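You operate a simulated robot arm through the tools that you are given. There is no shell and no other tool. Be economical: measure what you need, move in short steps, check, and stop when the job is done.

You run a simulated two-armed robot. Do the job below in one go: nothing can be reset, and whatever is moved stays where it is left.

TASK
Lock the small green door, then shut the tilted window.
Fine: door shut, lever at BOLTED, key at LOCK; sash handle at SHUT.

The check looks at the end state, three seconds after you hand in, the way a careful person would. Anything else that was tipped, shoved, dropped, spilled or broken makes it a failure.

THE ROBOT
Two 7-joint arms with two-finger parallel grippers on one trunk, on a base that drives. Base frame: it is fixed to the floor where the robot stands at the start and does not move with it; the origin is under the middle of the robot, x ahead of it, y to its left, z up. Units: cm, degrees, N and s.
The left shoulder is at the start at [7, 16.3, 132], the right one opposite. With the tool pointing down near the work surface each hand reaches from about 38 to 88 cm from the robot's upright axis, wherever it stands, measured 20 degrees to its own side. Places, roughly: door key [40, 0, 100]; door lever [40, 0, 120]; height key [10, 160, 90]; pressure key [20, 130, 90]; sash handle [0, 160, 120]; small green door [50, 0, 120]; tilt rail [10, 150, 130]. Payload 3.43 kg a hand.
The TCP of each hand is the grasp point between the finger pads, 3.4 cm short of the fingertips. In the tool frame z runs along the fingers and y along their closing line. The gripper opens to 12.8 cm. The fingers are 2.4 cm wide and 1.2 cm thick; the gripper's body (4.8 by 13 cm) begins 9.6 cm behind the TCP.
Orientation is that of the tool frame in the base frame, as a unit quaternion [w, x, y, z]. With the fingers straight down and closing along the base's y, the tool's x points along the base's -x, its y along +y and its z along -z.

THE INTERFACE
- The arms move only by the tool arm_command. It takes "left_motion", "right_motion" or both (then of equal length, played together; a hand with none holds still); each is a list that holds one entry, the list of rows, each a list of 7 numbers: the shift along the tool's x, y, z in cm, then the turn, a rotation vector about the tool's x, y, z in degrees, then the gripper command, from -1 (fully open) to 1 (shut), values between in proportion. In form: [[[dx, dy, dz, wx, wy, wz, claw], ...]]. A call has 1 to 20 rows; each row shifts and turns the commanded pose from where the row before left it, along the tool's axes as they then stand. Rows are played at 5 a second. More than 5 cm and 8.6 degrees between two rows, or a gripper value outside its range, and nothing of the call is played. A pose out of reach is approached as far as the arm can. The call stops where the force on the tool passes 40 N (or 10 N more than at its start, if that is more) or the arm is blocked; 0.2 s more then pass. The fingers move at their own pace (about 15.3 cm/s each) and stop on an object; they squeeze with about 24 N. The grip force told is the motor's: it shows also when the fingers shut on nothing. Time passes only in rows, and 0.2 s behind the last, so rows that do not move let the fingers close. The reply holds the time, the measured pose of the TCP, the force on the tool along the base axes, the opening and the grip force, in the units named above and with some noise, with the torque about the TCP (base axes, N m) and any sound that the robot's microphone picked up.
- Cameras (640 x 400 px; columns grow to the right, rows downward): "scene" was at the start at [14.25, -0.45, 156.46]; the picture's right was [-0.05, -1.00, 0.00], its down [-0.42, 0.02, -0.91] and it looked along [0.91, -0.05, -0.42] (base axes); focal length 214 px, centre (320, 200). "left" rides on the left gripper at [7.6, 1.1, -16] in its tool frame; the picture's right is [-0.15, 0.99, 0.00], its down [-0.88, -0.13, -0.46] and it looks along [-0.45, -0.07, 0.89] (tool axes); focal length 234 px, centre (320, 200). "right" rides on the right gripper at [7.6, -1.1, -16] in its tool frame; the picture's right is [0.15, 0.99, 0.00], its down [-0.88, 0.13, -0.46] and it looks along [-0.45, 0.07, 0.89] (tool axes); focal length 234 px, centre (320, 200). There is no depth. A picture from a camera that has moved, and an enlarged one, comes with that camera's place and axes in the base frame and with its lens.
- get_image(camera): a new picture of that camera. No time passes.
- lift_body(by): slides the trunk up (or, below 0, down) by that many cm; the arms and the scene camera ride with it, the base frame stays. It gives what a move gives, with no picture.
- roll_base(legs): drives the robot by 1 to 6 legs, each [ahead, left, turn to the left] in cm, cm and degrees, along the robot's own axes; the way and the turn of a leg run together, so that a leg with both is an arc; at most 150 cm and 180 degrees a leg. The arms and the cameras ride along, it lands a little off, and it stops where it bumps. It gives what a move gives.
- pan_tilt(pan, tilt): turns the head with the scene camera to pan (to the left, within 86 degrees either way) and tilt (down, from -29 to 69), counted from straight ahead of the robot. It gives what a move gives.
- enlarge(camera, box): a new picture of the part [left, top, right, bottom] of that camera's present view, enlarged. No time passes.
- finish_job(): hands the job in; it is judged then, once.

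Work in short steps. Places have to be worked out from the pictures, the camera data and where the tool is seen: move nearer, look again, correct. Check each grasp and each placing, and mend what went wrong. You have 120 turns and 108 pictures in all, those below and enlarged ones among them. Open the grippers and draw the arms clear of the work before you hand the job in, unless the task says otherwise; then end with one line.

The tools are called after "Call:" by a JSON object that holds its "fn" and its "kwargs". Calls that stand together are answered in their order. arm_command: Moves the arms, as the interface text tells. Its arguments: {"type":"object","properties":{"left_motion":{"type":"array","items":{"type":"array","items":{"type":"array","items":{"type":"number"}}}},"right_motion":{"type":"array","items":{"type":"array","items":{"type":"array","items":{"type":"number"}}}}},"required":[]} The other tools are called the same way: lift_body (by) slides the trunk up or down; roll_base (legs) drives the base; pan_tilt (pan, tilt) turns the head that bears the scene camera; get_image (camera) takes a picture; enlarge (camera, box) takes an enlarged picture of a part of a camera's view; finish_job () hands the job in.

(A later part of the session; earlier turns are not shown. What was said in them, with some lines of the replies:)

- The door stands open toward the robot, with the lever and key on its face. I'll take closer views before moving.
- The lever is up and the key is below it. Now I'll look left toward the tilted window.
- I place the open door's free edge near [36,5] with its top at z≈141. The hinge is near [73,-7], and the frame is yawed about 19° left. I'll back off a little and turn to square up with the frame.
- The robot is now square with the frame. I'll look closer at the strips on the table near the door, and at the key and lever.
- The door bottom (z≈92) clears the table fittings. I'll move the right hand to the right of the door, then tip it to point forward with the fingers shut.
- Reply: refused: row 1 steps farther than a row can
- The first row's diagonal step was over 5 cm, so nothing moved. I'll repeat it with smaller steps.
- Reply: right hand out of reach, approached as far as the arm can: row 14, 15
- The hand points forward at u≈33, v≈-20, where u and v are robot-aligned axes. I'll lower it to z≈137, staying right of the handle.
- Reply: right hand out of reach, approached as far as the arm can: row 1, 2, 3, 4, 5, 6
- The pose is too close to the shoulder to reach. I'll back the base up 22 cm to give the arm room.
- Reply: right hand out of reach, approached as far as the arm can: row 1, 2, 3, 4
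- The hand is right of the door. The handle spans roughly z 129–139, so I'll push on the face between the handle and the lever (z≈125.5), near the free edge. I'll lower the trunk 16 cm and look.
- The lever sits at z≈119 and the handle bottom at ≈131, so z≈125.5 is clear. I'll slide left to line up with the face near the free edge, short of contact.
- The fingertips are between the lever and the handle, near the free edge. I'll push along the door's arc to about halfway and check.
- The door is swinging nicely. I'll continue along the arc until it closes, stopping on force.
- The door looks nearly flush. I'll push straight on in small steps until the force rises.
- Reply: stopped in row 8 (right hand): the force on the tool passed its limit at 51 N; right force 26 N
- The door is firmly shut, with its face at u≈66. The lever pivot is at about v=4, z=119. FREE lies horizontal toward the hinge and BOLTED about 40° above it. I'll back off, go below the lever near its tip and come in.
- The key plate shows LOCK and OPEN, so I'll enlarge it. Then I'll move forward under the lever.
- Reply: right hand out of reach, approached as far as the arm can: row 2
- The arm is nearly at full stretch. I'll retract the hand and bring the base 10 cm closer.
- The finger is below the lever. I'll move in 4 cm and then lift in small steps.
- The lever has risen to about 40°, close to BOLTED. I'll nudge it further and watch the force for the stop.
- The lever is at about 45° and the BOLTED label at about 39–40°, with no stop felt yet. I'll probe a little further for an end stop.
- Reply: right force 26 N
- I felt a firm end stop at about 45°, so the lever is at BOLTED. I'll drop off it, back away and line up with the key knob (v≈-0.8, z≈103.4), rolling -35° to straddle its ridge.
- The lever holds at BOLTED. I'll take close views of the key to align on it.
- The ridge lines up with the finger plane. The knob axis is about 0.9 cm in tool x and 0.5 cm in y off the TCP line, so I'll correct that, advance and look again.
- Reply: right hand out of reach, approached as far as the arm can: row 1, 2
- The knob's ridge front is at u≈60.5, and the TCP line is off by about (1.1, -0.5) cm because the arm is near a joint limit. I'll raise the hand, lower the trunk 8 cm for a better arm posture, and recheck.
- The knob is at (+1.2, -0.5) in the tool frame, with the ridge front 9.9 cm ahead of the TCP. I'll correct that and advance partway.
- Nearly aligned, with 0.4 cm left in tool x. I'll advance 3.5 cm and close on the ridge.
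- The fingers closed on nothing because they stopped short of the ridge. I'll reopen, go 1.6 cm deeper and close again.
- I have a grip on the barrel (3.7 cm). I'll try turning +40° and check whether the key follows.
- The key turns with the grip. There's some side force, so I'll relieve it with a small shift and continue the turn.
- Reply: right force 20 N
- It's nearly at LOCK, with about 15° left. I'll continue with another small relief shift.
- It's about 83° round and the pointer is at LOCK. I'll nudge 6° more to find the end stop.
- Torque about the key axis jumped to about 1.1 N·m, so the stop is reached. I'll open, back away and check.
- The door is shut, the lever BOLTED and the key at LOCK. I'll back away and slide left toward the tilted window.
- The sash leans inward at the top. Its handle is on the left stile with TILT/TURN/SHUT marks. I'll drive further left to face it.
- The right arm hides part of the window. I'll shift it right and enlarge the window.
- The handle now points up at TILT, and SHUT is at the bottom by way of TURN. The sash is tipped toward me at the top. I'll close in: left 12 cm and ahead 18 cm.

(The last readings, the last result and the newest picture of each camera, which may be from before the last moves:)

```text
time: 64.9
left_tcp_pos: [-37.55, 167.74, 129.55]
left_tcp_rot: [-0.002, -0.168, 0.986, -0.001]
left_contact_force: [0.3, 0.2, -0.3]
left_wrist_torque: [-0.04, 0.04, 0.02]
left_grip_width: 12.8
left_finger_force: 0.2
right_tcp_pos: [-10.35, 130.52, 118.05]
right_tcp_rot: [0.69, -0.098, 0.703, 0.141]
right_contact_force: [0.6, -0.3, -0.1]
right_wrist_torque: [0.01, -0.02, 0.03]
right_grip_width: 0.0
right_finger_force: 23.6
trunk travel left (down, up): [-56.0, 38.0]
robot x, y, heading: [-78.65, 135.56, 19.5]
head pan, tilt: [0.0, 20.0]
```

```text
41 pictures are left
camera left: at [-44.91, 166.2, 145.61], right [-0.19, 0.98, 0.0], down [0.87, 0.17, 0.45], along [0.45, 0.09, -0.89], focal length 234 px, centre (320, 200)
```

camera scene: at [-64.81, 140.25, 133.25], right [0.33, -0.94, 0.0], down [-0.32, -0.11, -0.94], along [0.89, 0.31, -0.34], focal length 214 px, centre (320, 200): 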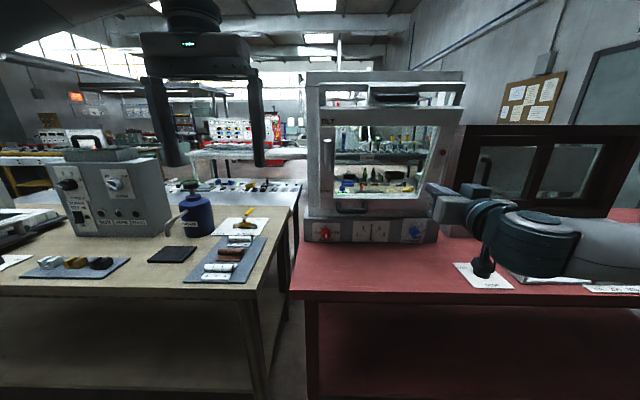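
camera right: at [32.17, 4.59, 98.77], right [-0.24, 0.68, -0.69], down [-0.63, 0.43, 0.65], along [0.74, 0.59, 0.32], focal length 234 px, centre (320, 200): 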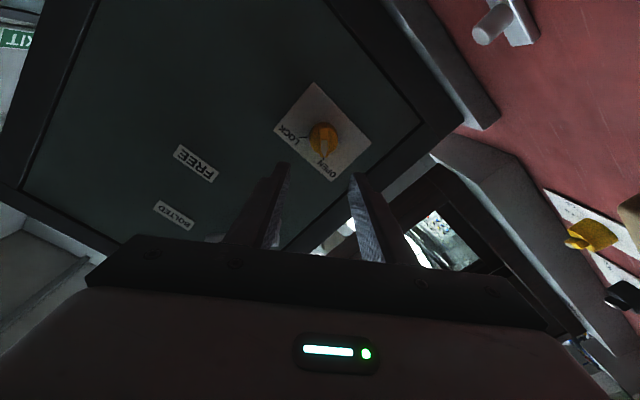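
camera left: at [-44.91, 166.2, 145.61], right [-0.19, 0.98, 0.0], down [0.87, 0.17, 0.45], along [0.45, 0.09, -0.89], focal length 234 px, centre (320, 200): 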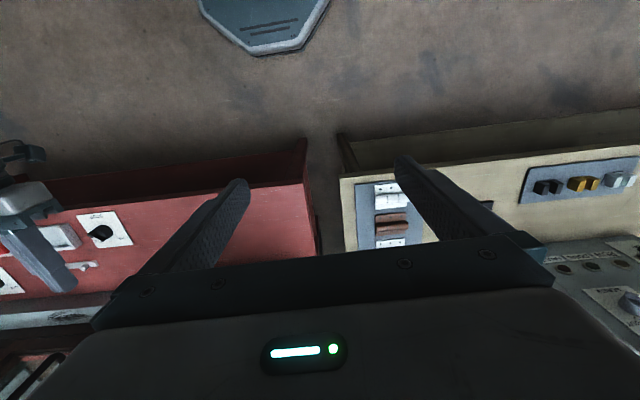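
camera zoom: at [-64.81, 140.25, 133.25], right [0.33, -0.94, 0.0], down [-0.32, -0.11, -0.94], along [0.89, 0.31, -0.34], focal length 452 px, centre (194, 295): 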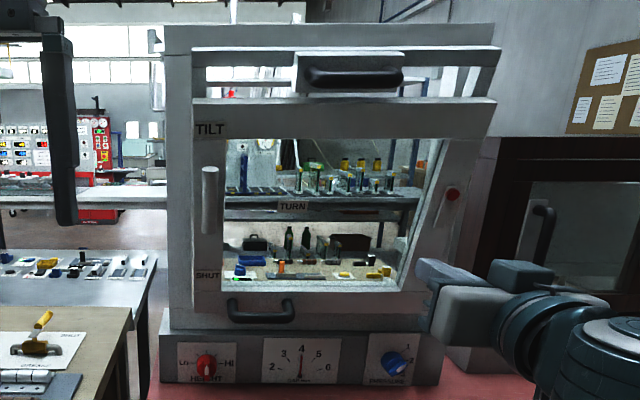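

I need the depth arrangement at the top of the sash. I'll raise the trunk for a view from above.

Call:
{"fn": "lift_body", "kwargs": {"by": 34}}

Call:
{"fn": "pan_tilt", "kwargs": {"pan": -8, "tilt": 38}}

Call:
{"fn": "enlarge", "kwargs": {"camera": "scene", "box": [200, 50, 440, 290]}}

```text
time: 68.3
left_tcp_pos: [-37.46, 167.66, 163.38]
left_tcp_rot: [0.0, -0.169, 0.986, 0.0]
left_contact_force: [0.2, 0.3, 0.2]
left_wrist_torque: [-0.01, -0.04, -0.01]
left_grip_width: 12.79
left_finger_force: 0.0
right_tcp_pos: [-10.39, 130.51, 151.92]
right_tcp_rot: [0.69, -0.099, 0.703, 0.141]
right_contact_force: [-0.2, -0.4, -0.3]
right_wrist_torque: [0.01, 0.0, 0.0]
right_grip_width: 0.0
right_finger_force: 24.2
trunk travel left (down, up): [-90.0, 4.0]
robot x, y, heading: [-78.54, 135.64, 19.5]
head pan, tilt: [0.0, 20.0]
```

```text
time: 69.1
left_tcp_pos: [-37.32, 167.72, 163.51]
left_tcp_rot: [0.0, -0.169, 0.986, 0.0]
left_contact_force: [0.3, 0.7, 0.1]
left_wrist_torque: [0.01, 0.0, 0.0]
left_grip_width: 12.79
left_finger_force: 0.1
right_tcp_pos: [-10.43, 130.51, 151.98]
right_tcp_rot: [0.69, -0.1, 0.703, 0.142]
right_contact_force: [0.4, 0.3, 0.1]
right_wrist_torque: [-0.01, -0.01, -0.01]
right_grip_width: 0.02
right_finger_force: 24.5
trunk travel left (down, up): [-90.0, 4.0]
robot x, y, heading: [-78.22, 135.18, 19.5]
head pan, tilt: [-8.0, 38.0]
```

```text
1.67 times, centred on (320, 170) of scene
camera zoom: at [-65.14, 138.85, 164.42], right [0.2, -0.98, 0.0], down [-0.6, -0.12, -0.79], along [0.77, 0.16, -0.62], focal length 358 px, centre (320, 250)
```

zoom: 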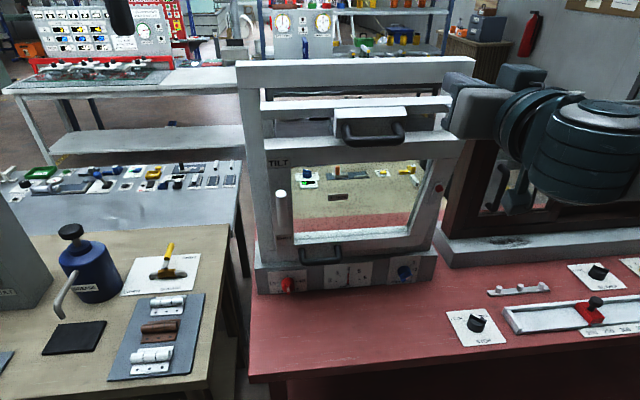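

Call:
{"fn": "enlarge", "kwargs": {"camera": "scene", "box": [285, 80, 385, 170]}}

Call:
{"fn": "get_image", "kwargs": {"camera": "right"}}

```text
4.44 times, centred on (335, 125) of scene
camera zoom: at [-65.14, 138.85, 164.42], right [0.2, -0.98, 0.0], down [-0.6, -0.12, -0.79], along [0.77, 0.16, -0.62], focal length 953 px, centre (253, 533)
```

zoom: 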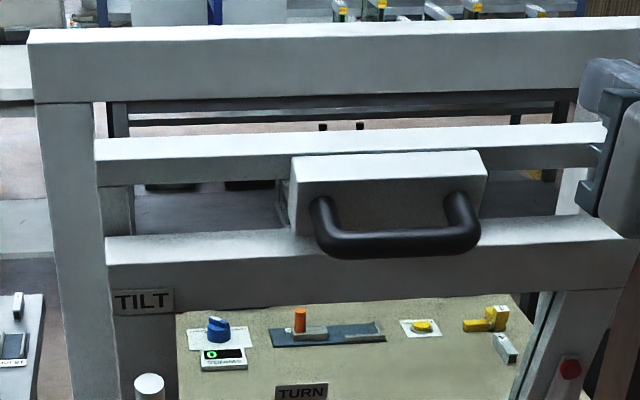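

```text
38 pictures are left
camera right: at [-25.18, 124.55, 144.59], right [-0.33, 0.94, -0.09], down [-0.45, -0.08, 0.89], along [0.83, 0.34, 0.45], focal length 234 px, centre (320, 200)
```

right: 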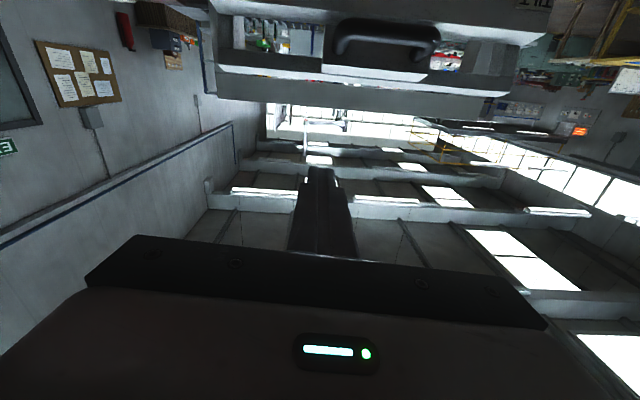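

The rail with the black handle stands on the tilting sash. The sash's front top rail is at about [3,143], z 133–137. I'll push on that solid rail, clear of the glass. First base ahead 8 cm and trunk down 16.5 cm, to put the right fingertips in front of it.

Call:
{"fn": "roll_base", "kwargs": {"legs": [[8, 0, 0]]}}

Call:
{"fn": "lift_body", "kwargs": {"by": -16.5}}

Call:
{"fn": "pan_tilt", "kwargs": {"pan": -10, "tilt": 25}}

Call:
{"fn": "get_image", "kwargs": {"camera": "scene"}}

Call:
{"fn": "get_image", "kwargs": {"camera": "right"}}

```text
time: 70.1
left_tcp_pos: [-31.2, 169.78, 164.03]
left_tcp_rot: [0.004, -0.168, 0.986, 0.001]
left_contact_force: [-0.7, -1.1, 0.6]
left_wrist_torque: [0.04, -0.13, 0.0]
left_grip_width: 12.81
left_finger_force: 0.1
right_tcp_pos: [-4.18, 132.66, 152.71]
right_tcp_rot: [0.693, -0.099, 0.7, 0.141]
right_contact_force: [-1.9, -1.0, -0.1]
right_wrist_torque: [-0.03, 0.03, -0.01]
right_grip_width: 0.0
right_finger_force: 23.7
trunk travel left (down, up): [-90.0, 4.0]
robot x, y, heading: [-71.04, 137.75, 19.4]
head pan, tilt: [-8.0, 38.0]
```

```text
time: 72.0
left_tcp_pos: [-30.29, 170.18, 147.23]
left_tcp_rot: [0.001, -0.168, 0.986, 0.001]
left_contact_force: [0.0, 0.6, 0.2]
left_wrist_torque: [0.03, 0.0, 0.0]
left_grip_width: 12.79
left_finger_force: 0.2
right_tcp_pos: [-3.21, 133.08, 135.53]
right_tcp_rot: [0.69, -0.099, 0.703, 0.142]
right_contact_force: [0.3, -0.1, -0.5]
right_wrist_torque: [-0.02, 0.01, 0.0]
right_grip_width: 0.0
right_finger_force: 24.6
trunk travel left (down, up): [-73.5, 20.5]
robot x, y, heading: [-71.0, 138.21, 19.5]
head pan, tilt: [-8.0, 38.0]
```

```text
time: 72.8
left_tcp_pos: [-30.1, 170.27, 146.97]
left_tcp_rot: [0.0, -0.169, 0.986, 0.0]
left_contact_force: [0.2, -0.2, 0.4]
left_wrist_torque: [-0.03, -0.02, -0.02]
left_grip_width: 12.79
left_finger_force: 0.0
right_tcp_pos: [-3.02, 133.08, 135.64]
right_tcp_rot: [0.69, -0.098, 0.703, 0.141]
right_contact_force: [0.6, 0.2, 0.1]
right_wrist_torque: [-0.02, -0.02, -0.01]
right_grip_width: 0.0
right_finger_force: 24.0
trunk travel left (down, up): [-73.5, 20.5]
robot x, y, heading: [-71.08, 138.06, 19.2]
head pan, tilt: [-10.0, 25.0]
```

```text
37 pictures are left
camera scene: at [-57.2, 141.22, 149.94], right [0.16, -0.99, 0.0], down [-0.42, -0.07, -0.91], along [0.89, 0.15, -0.42], focal length 214 px, centre (320, 200)
```

scene: 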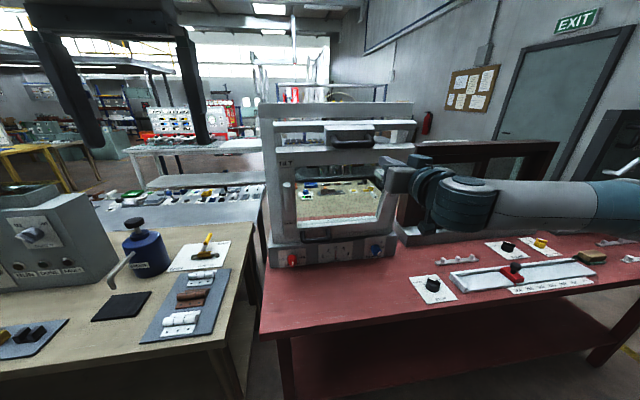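

```text
36 pictures are left
camera right: at [-17.88, 127.09, 128.1], right [-0.33, 0.94, -0.08], down [-0.45, -0.08, 0.89], along [0.83, 0.33, 0.45], focal length 234 px, centre (320, 200)
```

right: 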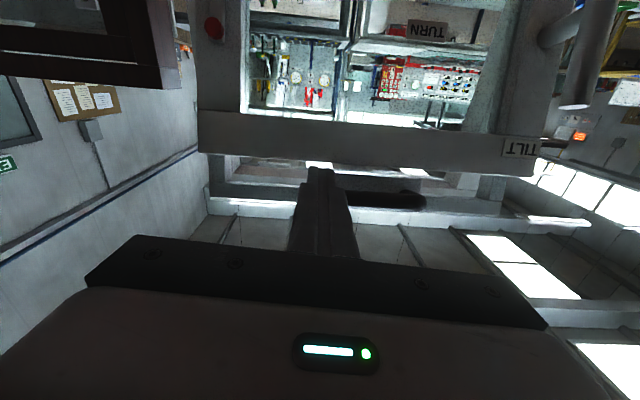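

The finger line is right at the rail's top edge, so I'll drop 2.2 cm, shift left a little and move in. Then I'll push forward while rising slightly along the sash's arc.

Call:
{"fn": "arm_command", "kwargs": {"right_motion": [[[2.2, 3, 0, 0, 0, 0, 1], [0, 1, 3, 0, 0, 0, 1], [0, 0, 2, 0, 0, 0, 1], [-0.4, 0, 1.5, 0, 0, 0, 1], [-0.5, 0, 1.5, 0, 0, 0, 1], [-0.45, 0, 1.5, 0, 0, 0, 1], [-0.4, 0, 1.5, 0, 0, 0, 1]]]}}

Call:
{"fn": "get_image", "kwargs": {"camera": "right"}}

Call:
{"fn": "enlarge", "kwargs": {"camera": "scene", "box": [240, 80, 440, 280]}}

```text
time: 74.3
left_tcp_pos: [-30.2, 170.15, 147.07]
left_tcp_rot: [0.001, -0.168, 0.986, 0.001]
left_contact_force: [0.1, -0.3, 0.3]
left_wrist_torque: [-0.01, 0.01, 0.02]
left_grip_width: 12.76
left_finger_force: 0.0
right_tcp_pos: [4.38, 138.13, 136.13]
right_tcp_rot: [0.69, -0.098, 0.703, 0.141]
right_contact_force: [-1.3, -1.7, -0.4]
right_wrist_torque: [-0.02, -0.01, -0.03]
right_grip_width: 0.01
right_finger_force: 24.2
right hand out of reach, approached as far as the arm can: row 1, 2, 3
trunk travel left (down, up): [-73.5, 20.5]
robot x, y, heading: [-71.37, 138.09, 19.4]
head pan, tilt: [-10.0, 25.0]
```

```text
35 pictures are left
camera right: at [-10.34, 132.25, 128.72], right [-0.33, 0.94, -0.09], down [-0.45, -0.08, 0.89], along [0.83, 0.33, 0.45], focal length 234 px, centre (320, 200)
```

right: 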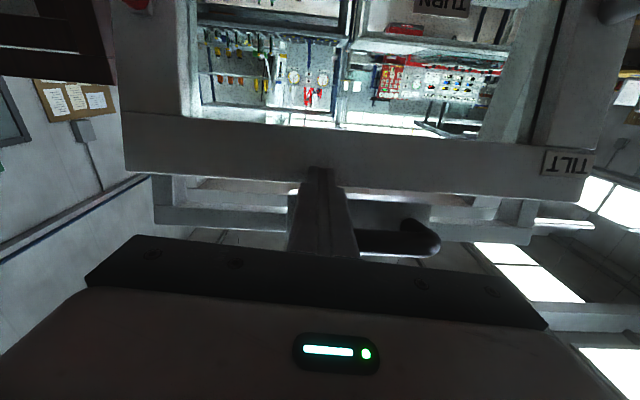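

```text
2.00 times, centred on (340, 180) of scene
camera zoom: at [-57.28, 141.19, 149.95], right [0.16, -0.99, 0.0], down [-0.42, -0.07, -0.91], along [0.89, 0.15, -0.42], focal length 429 px, centre (280, 240)
```

zoom: 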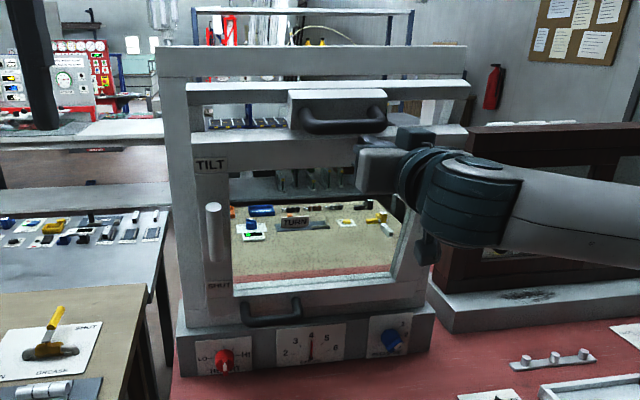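

The fingertip is on the rail now, at about 2 N. I'll continue pushing forward.

Call:
{"fn": "arm_command", "kwargs": {"right_motion": [[[-0.3, 0, 1.5, 0, 0, 0, 1], [-0.3, 0, 1.5, 0, 0, 0, 1], [-0.3, 0, 1.5, 0, 0, 0, 1], [-0.2, 0, 1.5, 0, 0, 0, 1]]]}}

Call:
{"fn": "get_image", "kwargs": {"camera": "right"}}

Call:
{"fn": "enlarge", "kwargs": {"camera": "scene", "box": [240, 80, 440, 280]}}

```text
time: 75.3
left_tcp_pos: [-30.07, 170.25, 147.04]
left_tcp_rot: [0.0, -0.167, 0.986, 0.0]
left_contact_force: [0.6, 0.1, 0.2]
left_wrist_torque: [-0.01, 0.0, -0.01]
left_grip_width: 12.8
left_finger_force: 0.0
right_tcp_pos: [10.18, 140.03, 137.25]
right_tcp_rot: [0.69, -0.097, 0.703, 0.139]
right_contact_force: [-0.2, -0.4, -0.2]
right_wrist_torque: [0.01, -0.03, 0.02]
right_grip_width: 0.02
right_finger_force: 23.7
trunk travel left (down, up): [-73.5, 20.5]
robot x, y, heading: [-71.38, 138.13, 19.4]
head pan, tilt: [-10.0, 25.0]
```

```text
33 pictures are left
camera right: at [-4.55, 134.15, 129.82], right [-0.33, 0.94, -0.08], down [-0.45, -0.08, 0.89], along [0.83, 0.33, 0.45], focal length 234 px, centre (320, 200)
```

right: 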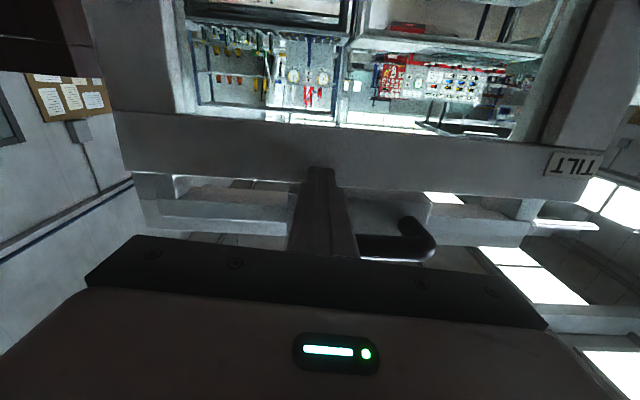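

```text
2.00 times, centred on (340, 180) of scene
camera zoom: at [-57.15, 141.24, 149.94], right [0.16, -0.99, 0.0], down [-0.42, -0.07, -0.91], along [0.89, 0.15, -0.42], focal length 429 px, centre (280, 240)
```

zoom: 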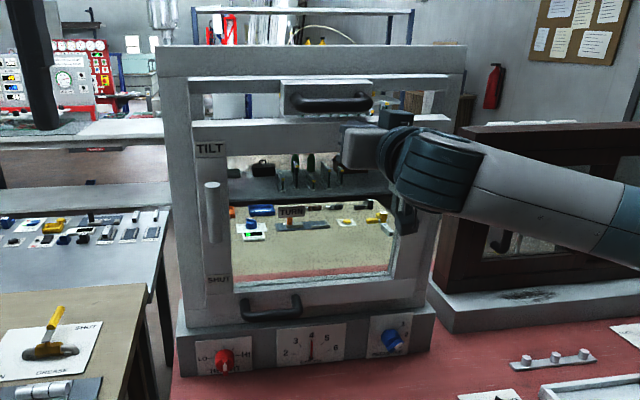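

The sash is closing and the upper rail moves with it. I'll continue until the stop.

Call:
{"fn": "arm_command", "kwargs": {"right_motion": [[[-0.2, 0, 1.2, 0, 0, 0, 1], [-0.2, 0, 1.2, 0, 0, 0, 1], [-0.1, 0, 1.2, 0, 0, 0, 1], [-0.1, 0, 1, 0, 0, 0, 1], [0, 0, 0.8, 0, 0, 0, 1], [0, 0, 0.8, 0, 0, 0, 1], [0, 0, 0.8, 0, 0, 0, 1], [0, 0, 0.8, 0, 0, 0, 1], [0, 0, 0.8, 0, 0, 0, 1]]]}}

Call:
{"fn": "enlarge", "kwargs": {"camera": "scene", "box": [240, 80, 440, 280]}}

```text
time: 76.5
left_tcp_pos: [-30.81, 169.74, 147.33]
left_tcp_rot: [0.002, -0.167, 0.986, 0.0]
left_contact_force: [0.2, -0.7, 0.8]
left_wrist_torque: [0.01, 0.04, 0.04]
left_grip_width: 12.8
left_finger_force: 0.1
right_tcp_pos: [13.73, 141.34, 137.6]
right_tcp_rot: [0.689, -0.1, 0.703, 0.143]
right_contact_force: [-30.1, -12.5, -2.2]
right_wrist_torque: [0.05, -0.08, -0.29]
right_grip_width: 0.01
right_finger_force: 24.1
trunk travel left (down, up): [-73.5, 20.5]
robot x, y, heading: [-71.39, 138.18, 19.1]
head pan, tilt: [-10.0, 25.0]
stopped in row 5 (right hand): the force on the tool passed its limit at 50 N (the readings are from after the stop); the commanded pose is now the measured one
```

```text
2.00 times, centred on (340, 180) of scene
camera zoom: at [-57.98, 140.83, 150.02], right [0.16, -0.99, 0.0], down [-0.41, -0.07, -0.91], along [0.9, 0.15, -0.42], focal length 429 px, centre (280, 240)
```

zoom: 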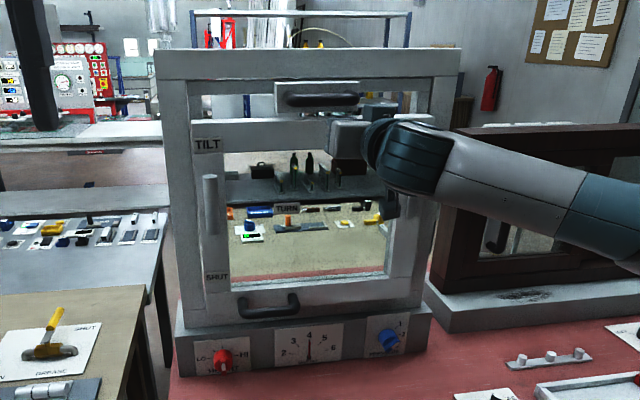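

The sash is shut flat. I'll back the finger off a bit to see whether it stays shut, and get a clear view of the handle.

Call:
{"fn": "arm_command", "kwargs": {"right_motion": [[[0, 0, -2, 0, 0, 0, 1], [0, 0, -4, 0, 0, 0, 1], [0, -4, -4, 0, 0, 0, 1], [0, -4, 0, 0, 0, 0, 1], [0, 0, 0, 0, 0, 0, 1]]]}}

Call:
{"fn": "enlarge", "kwargs": {"camera": "scene", "box": [240, 80, 440, 280]}}

Call:
{"fn": "enlarge", "kwargs": {"camera": "right", "box": [340, 0, 640, 230]}}

```text
refused: row 3 steps farther than a row can; nothing moved
```

```text
2.00 times, centred on (340, 180) of scene
camera zoom: at [-57.98, 140.83, 150.02], right [0.16, -0.99, 0.0], down [-0.41, -0.07, -0.91], along [0.9, 0.15, -0.42], focal length 429 px, centre (280, 240)
```

zoom: 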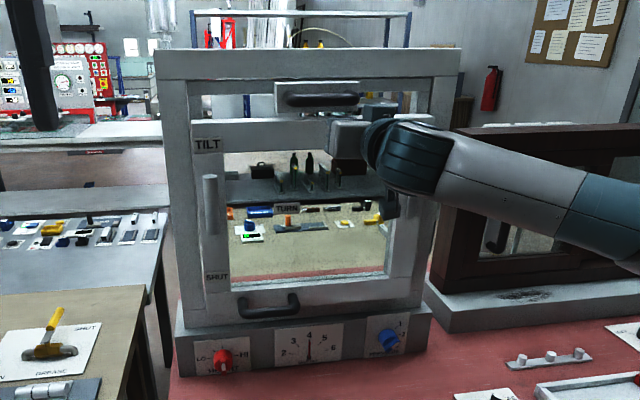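

```text
1.74 times, centred on (490, 115) of right
camera zoom: at [-1.06, 135.43, 130.36], right [-0.34, 0.94, -0.09], down [-0.45, -0.08, 0.89], along [0.83, 0.34, 0.45], focal length 407 px, centre (24, 348)
```

zoom: 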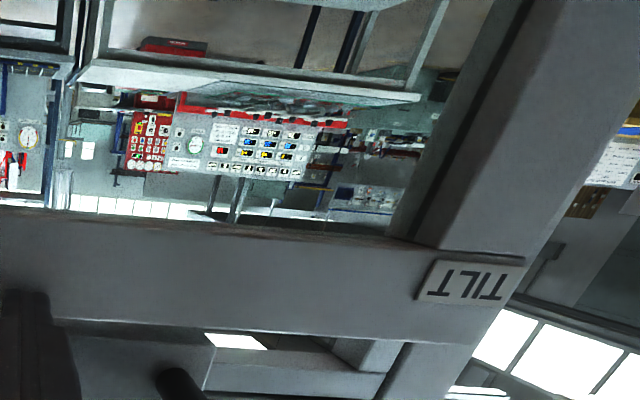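

Call:
{"fn": "arm_command", "kwargs": {"right_motion": [[[0, 0, -2, 0, 0, 0, 1], [0, 0, -4, 0, 0, 0, 1], [0, 0, -4, 0, 0, 0, 1], [0, -4, 0, 0, 0, 0, 1], [0, 0, 0, 0, 0, 0, 1], [0, 0, 0, 0, 0, 0, 1]]]}}

Call:
{"fn": "enlarge", "kwargs": {"camera": "scene", "box": [260, 90, 420, 250]}}

```text
time: 77.9
left_tcp_pos: [-30.18, 170.24, 147.13]
left_tcp_rot: [0.001, -0.168, 0.986, 0.0]
left_contact_force: [1.1, 0.3, 0.5]
left_wrist_torque: [0.0, -0.03, 0.01]
left_grip_width: 12.77
left_finger_force: 0.1
right_tcp_pos: [6.18, 134.53, 137.22]
right_tcp_rot: [0.687, -0.1, 0.706, 0.14]
right_contact_force: [-0.6, -0.2, 0.0]
right_wrist_torque: [0.02, 0.02, 0.01]
right_grip_width: 0.0
right_finger_force: 23.7
trunk travel left (down, up): [-73.5, 20.5]
robot x, y, heading: [-71.12, 138.14, 19.5]
head pan, tilt: [-10.0, 25.0]
```

```text
2.50 times, centred on (340, 170) of scene
camera zoom: at [-57.3, 141.24, 149.94], right [0.16, -0.99, 0.0], down [-0.42, -0.07, -0.91], along [0.89, 0.15, -0.42], focal length 536 px, centre (270, 275)
```

zoom: 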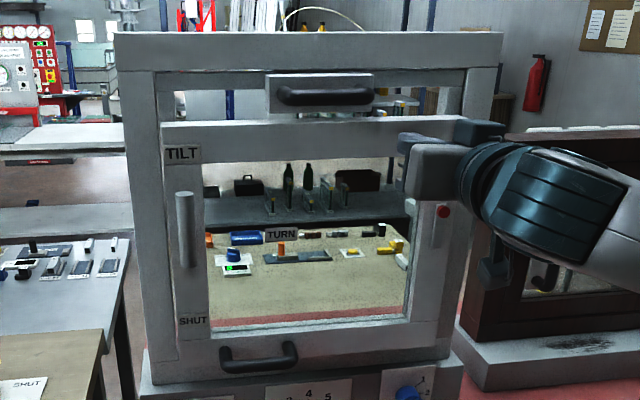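

The sash stays shut on its own. The handle pivot is about 2.3 cm right of the robot's axis at z≈122.6, with the lever pointing up at TILT. I'll bring the right finger back and across to the left of the lever.

Call:
{"fn": "arm_command", "kwargs": {"right_motion": [[[0, 0, -3, 0, 0, 0, 1], [0, 0, -3, 0, 0, 0, 1], [1.1, 4.4, 0, 0, 0, 0, 1], [1.1, 4.4, 0, 0, 0, 0, 1], [1.1, 4.4, 0, 0, 0, 0, 1], [1.1, 4.4, 0, 0, 0, 0, 1], [1.1, 4.4, 0, 0, 0, 0, 1], [1.1, 4.4, 0, 0, 0, 0, 1], [1.1, 4.4, 0, 0, 0, 0, 1], [0, 0, 0, 0, 0, 0, 1]]]}}

Call:
{"fn": "get_image", "kwargs": {"camera": "right"}}

```text
time: 80.1
left_tcp_pos: [-30.13, 169.88, 147.25]
left_tcp_rot: [0.001, -0.166, 0.986, 0.0]
left_contact_force: [-0.3, -0.5, 0.3]
left_wrist_torque: [0.03, 0.04, 0.0]
left_grip_width: 12.78
left_finger_force: 0.1
right_tcp_pos: [-9.69, 161.94, 131.45]
right_tcp_rot: [0.687, -0.099, 0.706, 0.14]
right_contact_force: [0.4, 0.3, -0.7]
right_wrist_torque: [-0.01, -0.02, -0.03]
right_grip_width: 0.02
right_finger_force: 24.2
trunk travel left (down, up): [-73.5, 20.5]
robot x, y, heading: [-70.95, 137.66, 19.4]
head pan, tilt: [-10.0, 25.0]
```

```text
27 pictures are left
camera right: at [-24.62, 156.01, 124.14], right [-0.34, 0.94, -0.08], down [-0.44, -0.08, 0.89], along [0.83, 0.34, 0.44], focal length 234 px, centre (320, 200)
```

right: 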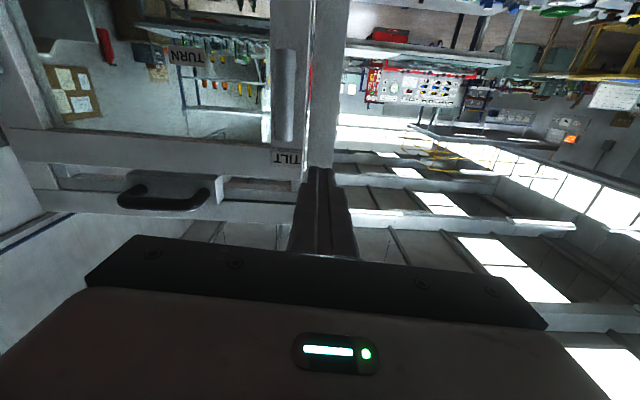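

The lever is seen as expected (pivot at left -2.5, z≈122.4; tip z≈131). I'll drop 2 cm and advance beside it.

Call:
{"fn": "arm_command", "kwargs": {"right_motion": [[[2, -0.6, 0, 0, 0, 0, 1], [0, 0, 4, 0, 0, 0, 1], [0, 0, 4, 0, 0, 0, 1], [0, 0, 2, 0, 0, 0, 1], [0, 0, 0, 0, 0, 0, 1]]]}}

Call:
{"fn": "get_image", "kwargs": {"camera": "right"}}

Call:
{"fn": "enlarge", "kwargs": {"camera": "scene", "box": [260, 90, 420, 250]}}

```text
time: 81.3
left_tcp_pos: [-30.13, 170.13, 147.05]
left_tcp_rot: [0.0, -0.168, 0.986, 0.001]
left_contact_force: [0.6, 0.0, 1.0]
left_wrist_torque: [-0.01, 0.01, 0.01]
left_grip_width: 12.82
left_finger_force: 0.0
right_tcp_pos: [-0.56, 164.86, 129.31]
right_tcp_rot: [0.687, -0.1, 0.706, 0.141]
right_contact_force: [0.5, -0.3, -0.8]
right_wrist_torque: [0.0, 0.01, 0.0]
right_grip_width: 0.0
right_finger_force: 23.6
trunk travel left (down, up): [-73.5, 20.5]
robot x, y, heading: [-71.24, 138.12, 19.1]
head pan, tilt: [-10.0, 25.0]
```

```text
26 pictures are left
camera right: at [-15.37, 158.94, 122.02], right [-0.34, 0.94, -0.09], down [-0.44, -0.08, 0.89], along [0.83, 0.34, 0.44], focal length 234 px, centre (320, 200)
```

right: 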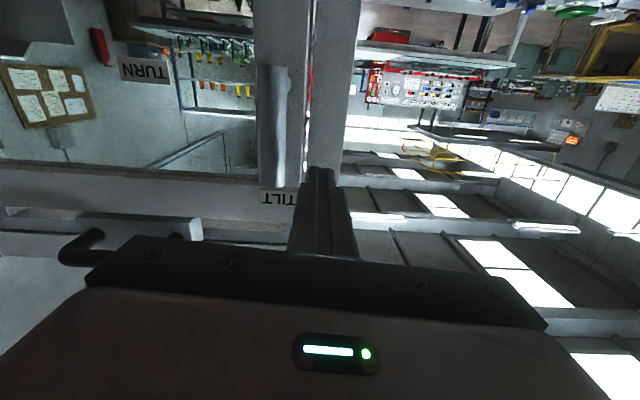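

```text
2.50 times, centred on (340, 170) of scene
camera zoom: at [-57.31, 141.13, 149.95], right [0.16, -0.99, 0.0], down [-0.42, -0.07, -0.91], along [0.89, 0.15, -0.42], focal length 536 px, centre (270, 275)
```

zoom: 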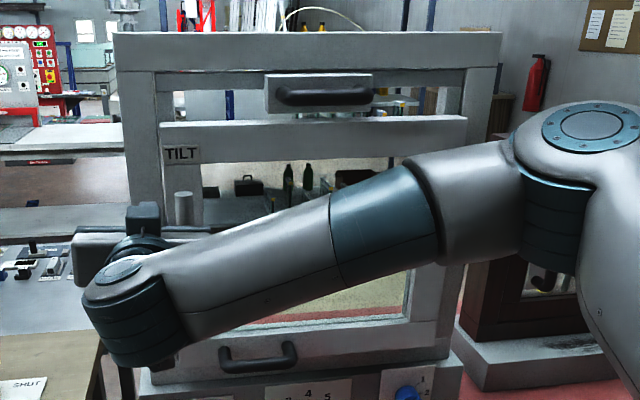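

The finger is 3 cm left of the lever. I'll go 2.7 cm deeper, then sweep it clockwise to about 100°.

Call:
{"fn": "arm_command", "kwargs": {"right_motion": [[[0, 0, 2.7, 0, 0, 0, 1], [-0.2, -1.65, 0, 0, 0, 0, 1], [-0.2, -1.65, 0, 0, 0, 0, 1], [0.28, -1.24, 0, 0, 0, 0, 1], [0.28, -1.24, 0, 0, 0, 0, 1], [0.69, -1.08, 0, 0, 0, 0, 1], [0.69, -1.08, 0, 0, 0, 0, 1], [1.01, -0.78, 0, 0, 0, 0, 1], [1.01, -0.78, 0, 0, 0, 0, 1], [1.22, -0.38, 0, 0, 0, 0, 1], [1.22, -0.38, 0, 0, 0, 0, 1]]]}}

Call:
{"fn": "get_image", "kwargs": {"camera": "right"}}

```text
time: 83.7
left_tcp_pos: [-30.13, 170.15, 147.15]
left_tcp_rot: [0.0, -0.168, 0.986, 0.0]
left_contact_force: [1.1, 0.2, -0.4]
left_wrist_torque: [0.02, 0.01, 0.03]
left_grip_width: 12.8
left_finger_force: 0.0
right_tcp_pos: [5.48, 156.47, 122.58]
right_tcp_rot: [0.686, -0.097, 0.708, 0.137]
right_contact_force: [0.1, -0.8, 0.3]
right_wrist_torque: [-0.04, -0.03, 0.0]
right_grip_width: 0.0
right_finger_force: 24.1
trunk travel left (down, up): [-73.5, 20.5]
robot x, y, heading: [-71.22, 138.01, 19.3]
head pan, tilt: [-10.0, 25.0]
```

```text
24 pictures are left
camera right: at [-9.41, 150.57, 115.41], right [-0.33, 0.94, -0.09], down [-0.44, -0.07, 0.9], along [0.84, 0.33, 0.43], focal length 234 px, centre (320, 200)
```

right: 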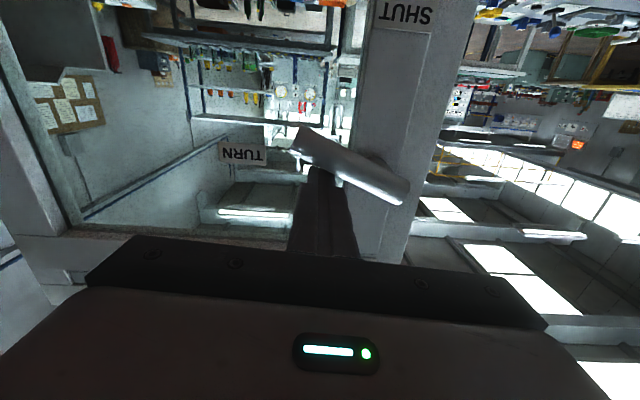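

The lever has swung past TURN and the sash is still shut. I'll continue the arc toward SHUT.

Call:
{"fn": "arm_command", "kwargs": {"right_motion": [[[1.28, 0.05, 0, 0, 0, 0, 1], [1.28, 0.05, 0, 0, 0, 0, 1], [1.18, 0.48, 0, 0, 0, 0, 1], [1.18, 0.48, 0, 0, 0, 0, 1], [0.94, 0.87, 0, 0, 0, 0, 1], [0.94, 0.87, 0, 0, 0, 0, 1], [0.58, 1.13, 0, 0, 0, 0, 1], [0.58, 1.13, 0, 0, 0, 0, 1]]]}}

Call:
{"fn": "get_image", "kwargs": {"camera": "right"}}

```text
time: 85.2
left_tcp_pos: [-30.06, 169.73, 147.08]
left_tcp_rot: [0.0, -0.165, 0.986, 0.0]
left_contact_force: [0.2, 0.4, -0.4]
left_wrist_torque: [-0.11, 0.02, -0.02]
left_grip_width: 12.81
left_finger_force: 0.1
right_tcp_pos: [4.19, 159.79, 117.15]
right_tcp_rot: [0.695, -0.089, 0.701, 0.134]
right_contact_force: [-6.1, -21.9, 6.7]
right_wrist_torque: [-0.16, -0.01, -0.23]
right_grip_width: 0.0
right_finger_force: 24.0
right hand out of reach, approached as far as the arm can: row 1, 2, 3
trunk travel left (down, up): [-73.5, 20.5]
robot x, y, heading: [-70.81, 138.09, 19.0]
head pan, tilt: [-10.0, 25.0]
stopped in row 7 (right hand): the force on the tool passed its limit at 46 N (the readings are from after the stop); the commanded pose is now the measured one
```

```text
23 pictures are left
camera right: at [-10.63, 154.26, 109.54], right [-0.31, 0.95, -0.08], down [-0.46, -0.07, 0.89], along [0.83, 0.31, 0.46], focal length 234 px, centre (320, 200)
```

right: 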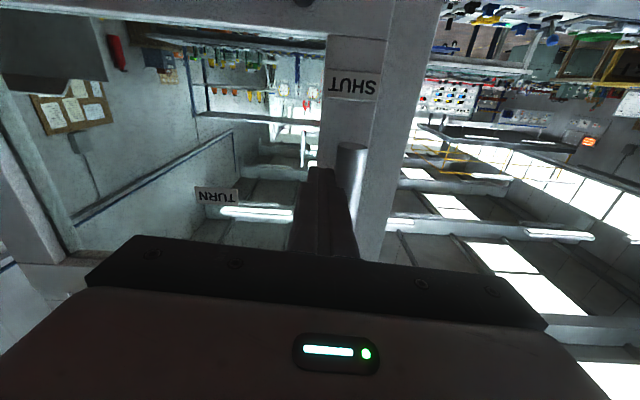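

The lever points down at SHUT and I hit a firm stop (46 N). I'll ease off sideways, retreat and inspect.

Call:
{"fn": "arm_command", "kwargs": {"right_motion": [[[0, -1.5, 0, 0, 0, 0, 1], [0, 0, -4, 0, 0, 0, 1], [0, 0, -4, 0, 0, 0, 1], [0, 0, -4, 0, 0, 0, 1], [0, -4, 0, 0, 0, 0, 1], [0, -4, 0, 0, 0, 0, 1], [0, -4, 0, 0, 0, 0, 1], [0, -4, 0, 0, 0, 0, 1], [0, -4, 0, 0, 0, 0, 1]]]}}

Call:
{"fn": "enlarge", "kwargs": {"camera": "scene", "box": [260, 90, 420, 250]}}

Call:
{"fn": "get_image", "kwargs": {"camera": "right"}}

```text
time: 87.2
left_tcp_pos: [-30.1, 169.83, 147.1]
left_tcp_rot: [0.001, -0.165, 0.986, 0.0]
left_contact_force: [-0.2, 0.6, -0.1]
left_wrist_torque: [0.02, -0.02, 0.01]
left_grip_width: 12.79
left_finger_force: 0.0
right_tcp_pos: [-7.83, 145.96, 122.16]
right_tcp_rot: [0.692, -0.086, 0.705, 0.129]
right_contact_force: [0.5, -0.9, 0.3]
right_wrist_torque: [-0.02, 0.0, 0.0]
right_grip_width: 0.01
right_finger_force: 23.9
right hand out of reach, approached as far as the arm can: row 5, 6, 7, 8, 9
trunk travel left (down, up): [-73.5, 20.5]
robot x, y, heading: [-71.31, 138.0, 19.0]
head pan, tilt: [-10.0, 25.0]
```

```text
2.50 times, centred on (340, 170) of scene
camera zoom: at [-57.32, 140.94, 149.95], right [0.16, -0.99, 0.0], down [-0.42, -0.07, -0.91], along [0.9, 0.14, -0.42], focal length 536 px, centre (270, 275)
```

zoom: 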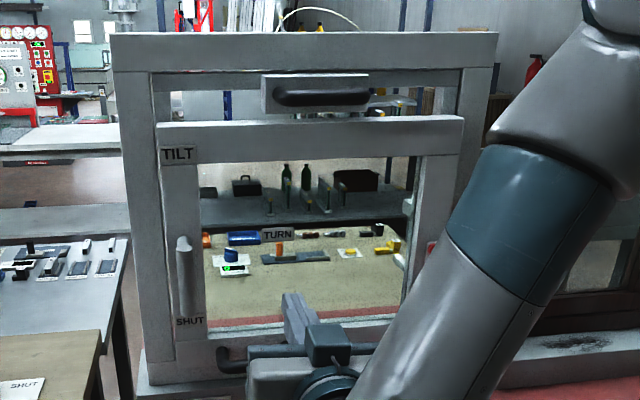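

```text
21 pictures are left
camera right: at [-22.82, 140.61, 114.73], right [-0.3, 0.95, -0.08], down [-0.45, -0.06, 0.89], along [0.84, 0.31, 0.45], focal length 234 px, centre (320, 200)
```

right: 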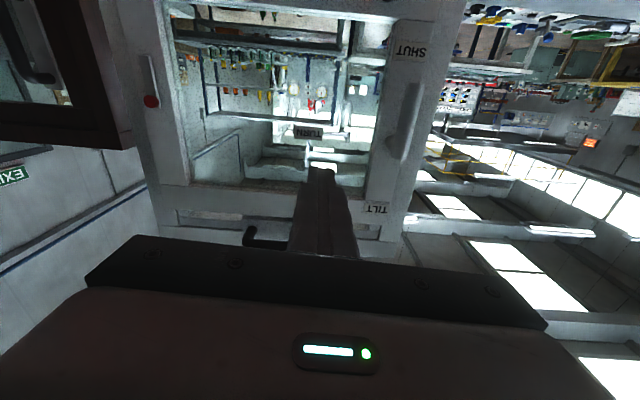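

Call:
{"fn": "enlarge", "kwargs": {"camera": "right", "box": [340, 20, 460, 220]}}

Call:
{"fn": "roll_base", "kwargs": {"legs": [[-25, 0, 0]]}}

Call:
{"fn": "arm_command", "kwargs": {"right_motion": [[[0, -4, 0, 0, 0, 0, -0.5], [0, -4, 0, 0, 0, 0, -1], [0, -4, 0, 0, 0, 0, -1], [0, -4, 0, 0, 0, 0, -1]]]}}

Call:
{"fn": "get_image", "kwargs": {"camera": "scene"}}

```text
2.00 times, centred on (400, 120) of right
camera zoom: at [-22.82, 140.61, 114.73], right [-0.3, 0.95, -0.08], down [-0.45, -0.06, 0.89], along [0.84, 0.31, 0.45], focal length 468 px, centre (160, 360)
```

zoom: 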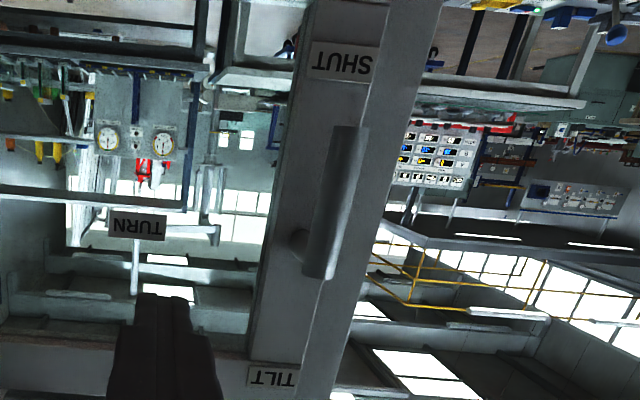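

```text
time: 89.1
left_tcp_pos: [-53.21, 161.92, 146.97]
left_tcp_rot: [0.0, -0.167, 0.986, 0.0]
left_contact_force: [-0.4, 0.6, -0.6]
left_wrist_torque: [0.01, -0.01, -0.03]
left_grip_width: 12.78
left_finger_force: 0.1
right_tcp_pos: [-30.9, 138.12, 122.01]
right_tcp_rot: [0.691, -0.086, 0.706, 0.13]
right_contact_force: [0.4, 0.5, 0.6]
right_wrist_torque: [-0.01, 0.01, -0.02]
right_grip_width: 0.0
right_finger_force: 24.3
trunk travel left (down, up): [-73.5, 20.5]
robot x, y, heading: [-94.16, 129.56, 19.0]
head pan, tilt: [-10.0, 25.0]
```

```text
time: 90.1
left_tcp_pos: [-53.35, 161.85, 147.14]
left_tcp_rot: [0.0, -0.166, 0.986, 0.0]
left_contact_force: [-0.2, -0.7, 0.3]
left_wrist_torque: [0.04, -0.01, 0.02]
left_grip_width: 12.78
left_finger_force: 0.0
right_tcp_pos: [-30.86, 132.61, 127.86]
right_tcp_rot: [0.688, -0.081, 0.711, 0.123]
right_contact_force: [-0.1, -0.5, -0.6]
right_wrist_torque: [0.02, -0.01, 0.0]
right_grip_width: 12.81
right_finger_force: 0.1
right hand out of reach, approached as far as the arm can: row 1, 2, 3, 4
trunk travel left (down, up): [-73.5, 20.5]
robot x, y, heading: [-94.68, 129.69, 19.1]
head pan, tilt: [-10.0, 25.0]
```

```text
19 pictures are left
camera scene: at [-80.52, 132.85, 149.94], right [0.16, -0.99, 0.0], down [-0.42, -0.07, -0.91], along [0.89, 0.15, -0.42], focal length 214 px, centre (320, 200)
```

scene: 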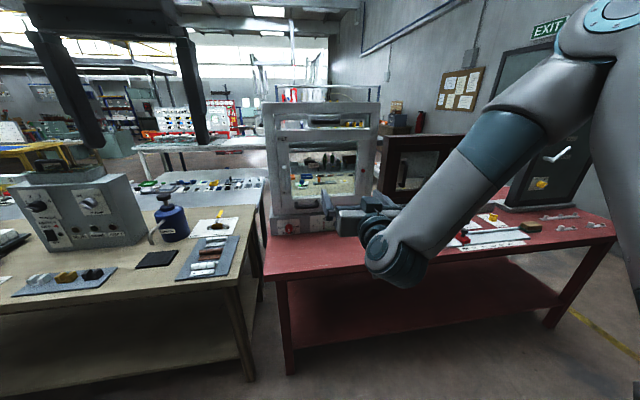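

Both mechanisms hit their stops. I'll do one last zoom on the window and door before handing in.

Call:
{"fn": "enlarge", "kwargs": {"camera": "scene", "box": [255, 90, 405, 240]}}

Call:
{"fn": "enlarge", "kwargs": {"camera": "scene", "box": [440, 90, 630, 260]}}

```text
2.67 times, centred on (330, 165) of scene
camera zoom: at [-80.52, 132.85, 149.94], right [0.16, -0.99, 0.0], down [-0.42, -0.07, -0.91], along [0.89, 0.15, -0.42], focal length 572 px, centre (293, 293)
```

zoom: 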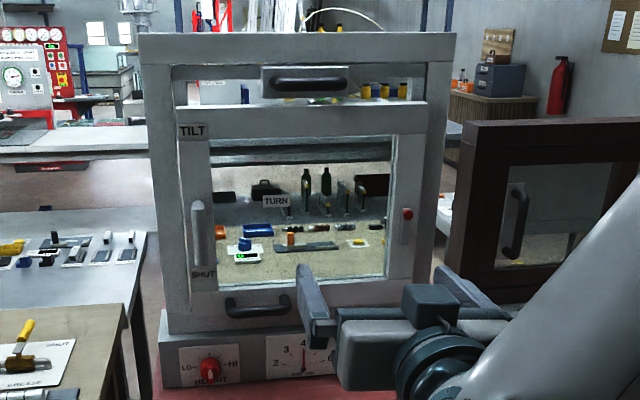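

```text
2.35 times, centred on (535, 175) of scene
camera zoom: at [-80.52, 132.85, 149.94], right [0.16, -0.99, 0.0], down [-0.42, -0.07, -0.91], along [0.89, 0.15, -0.42], focal length 505 px, centre (-186, 259)
```

zoom: 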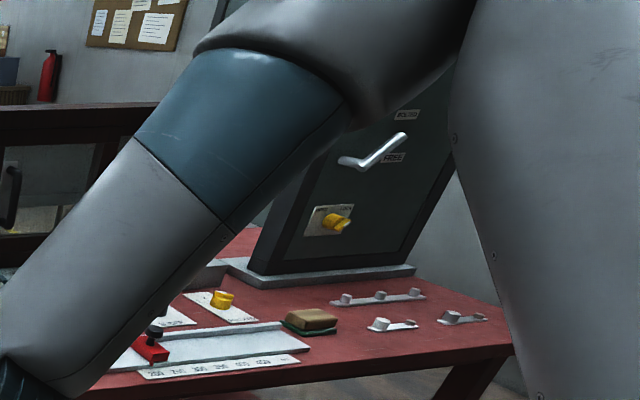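

Everything looks right: the door is shut with the lever up at BOLTED and the key at LOCK, and the sash is flat with its handle at SHUT. Both hands are clear and open, so I'll hand in.

Call:
{"fn": "finish_job", "kwargs": {}}

```text
The job is handed in.
```

The green door is shut with its lever at BOLTED and its key at LOCK, and the tilted window is closed with its sash handle at SHUT.
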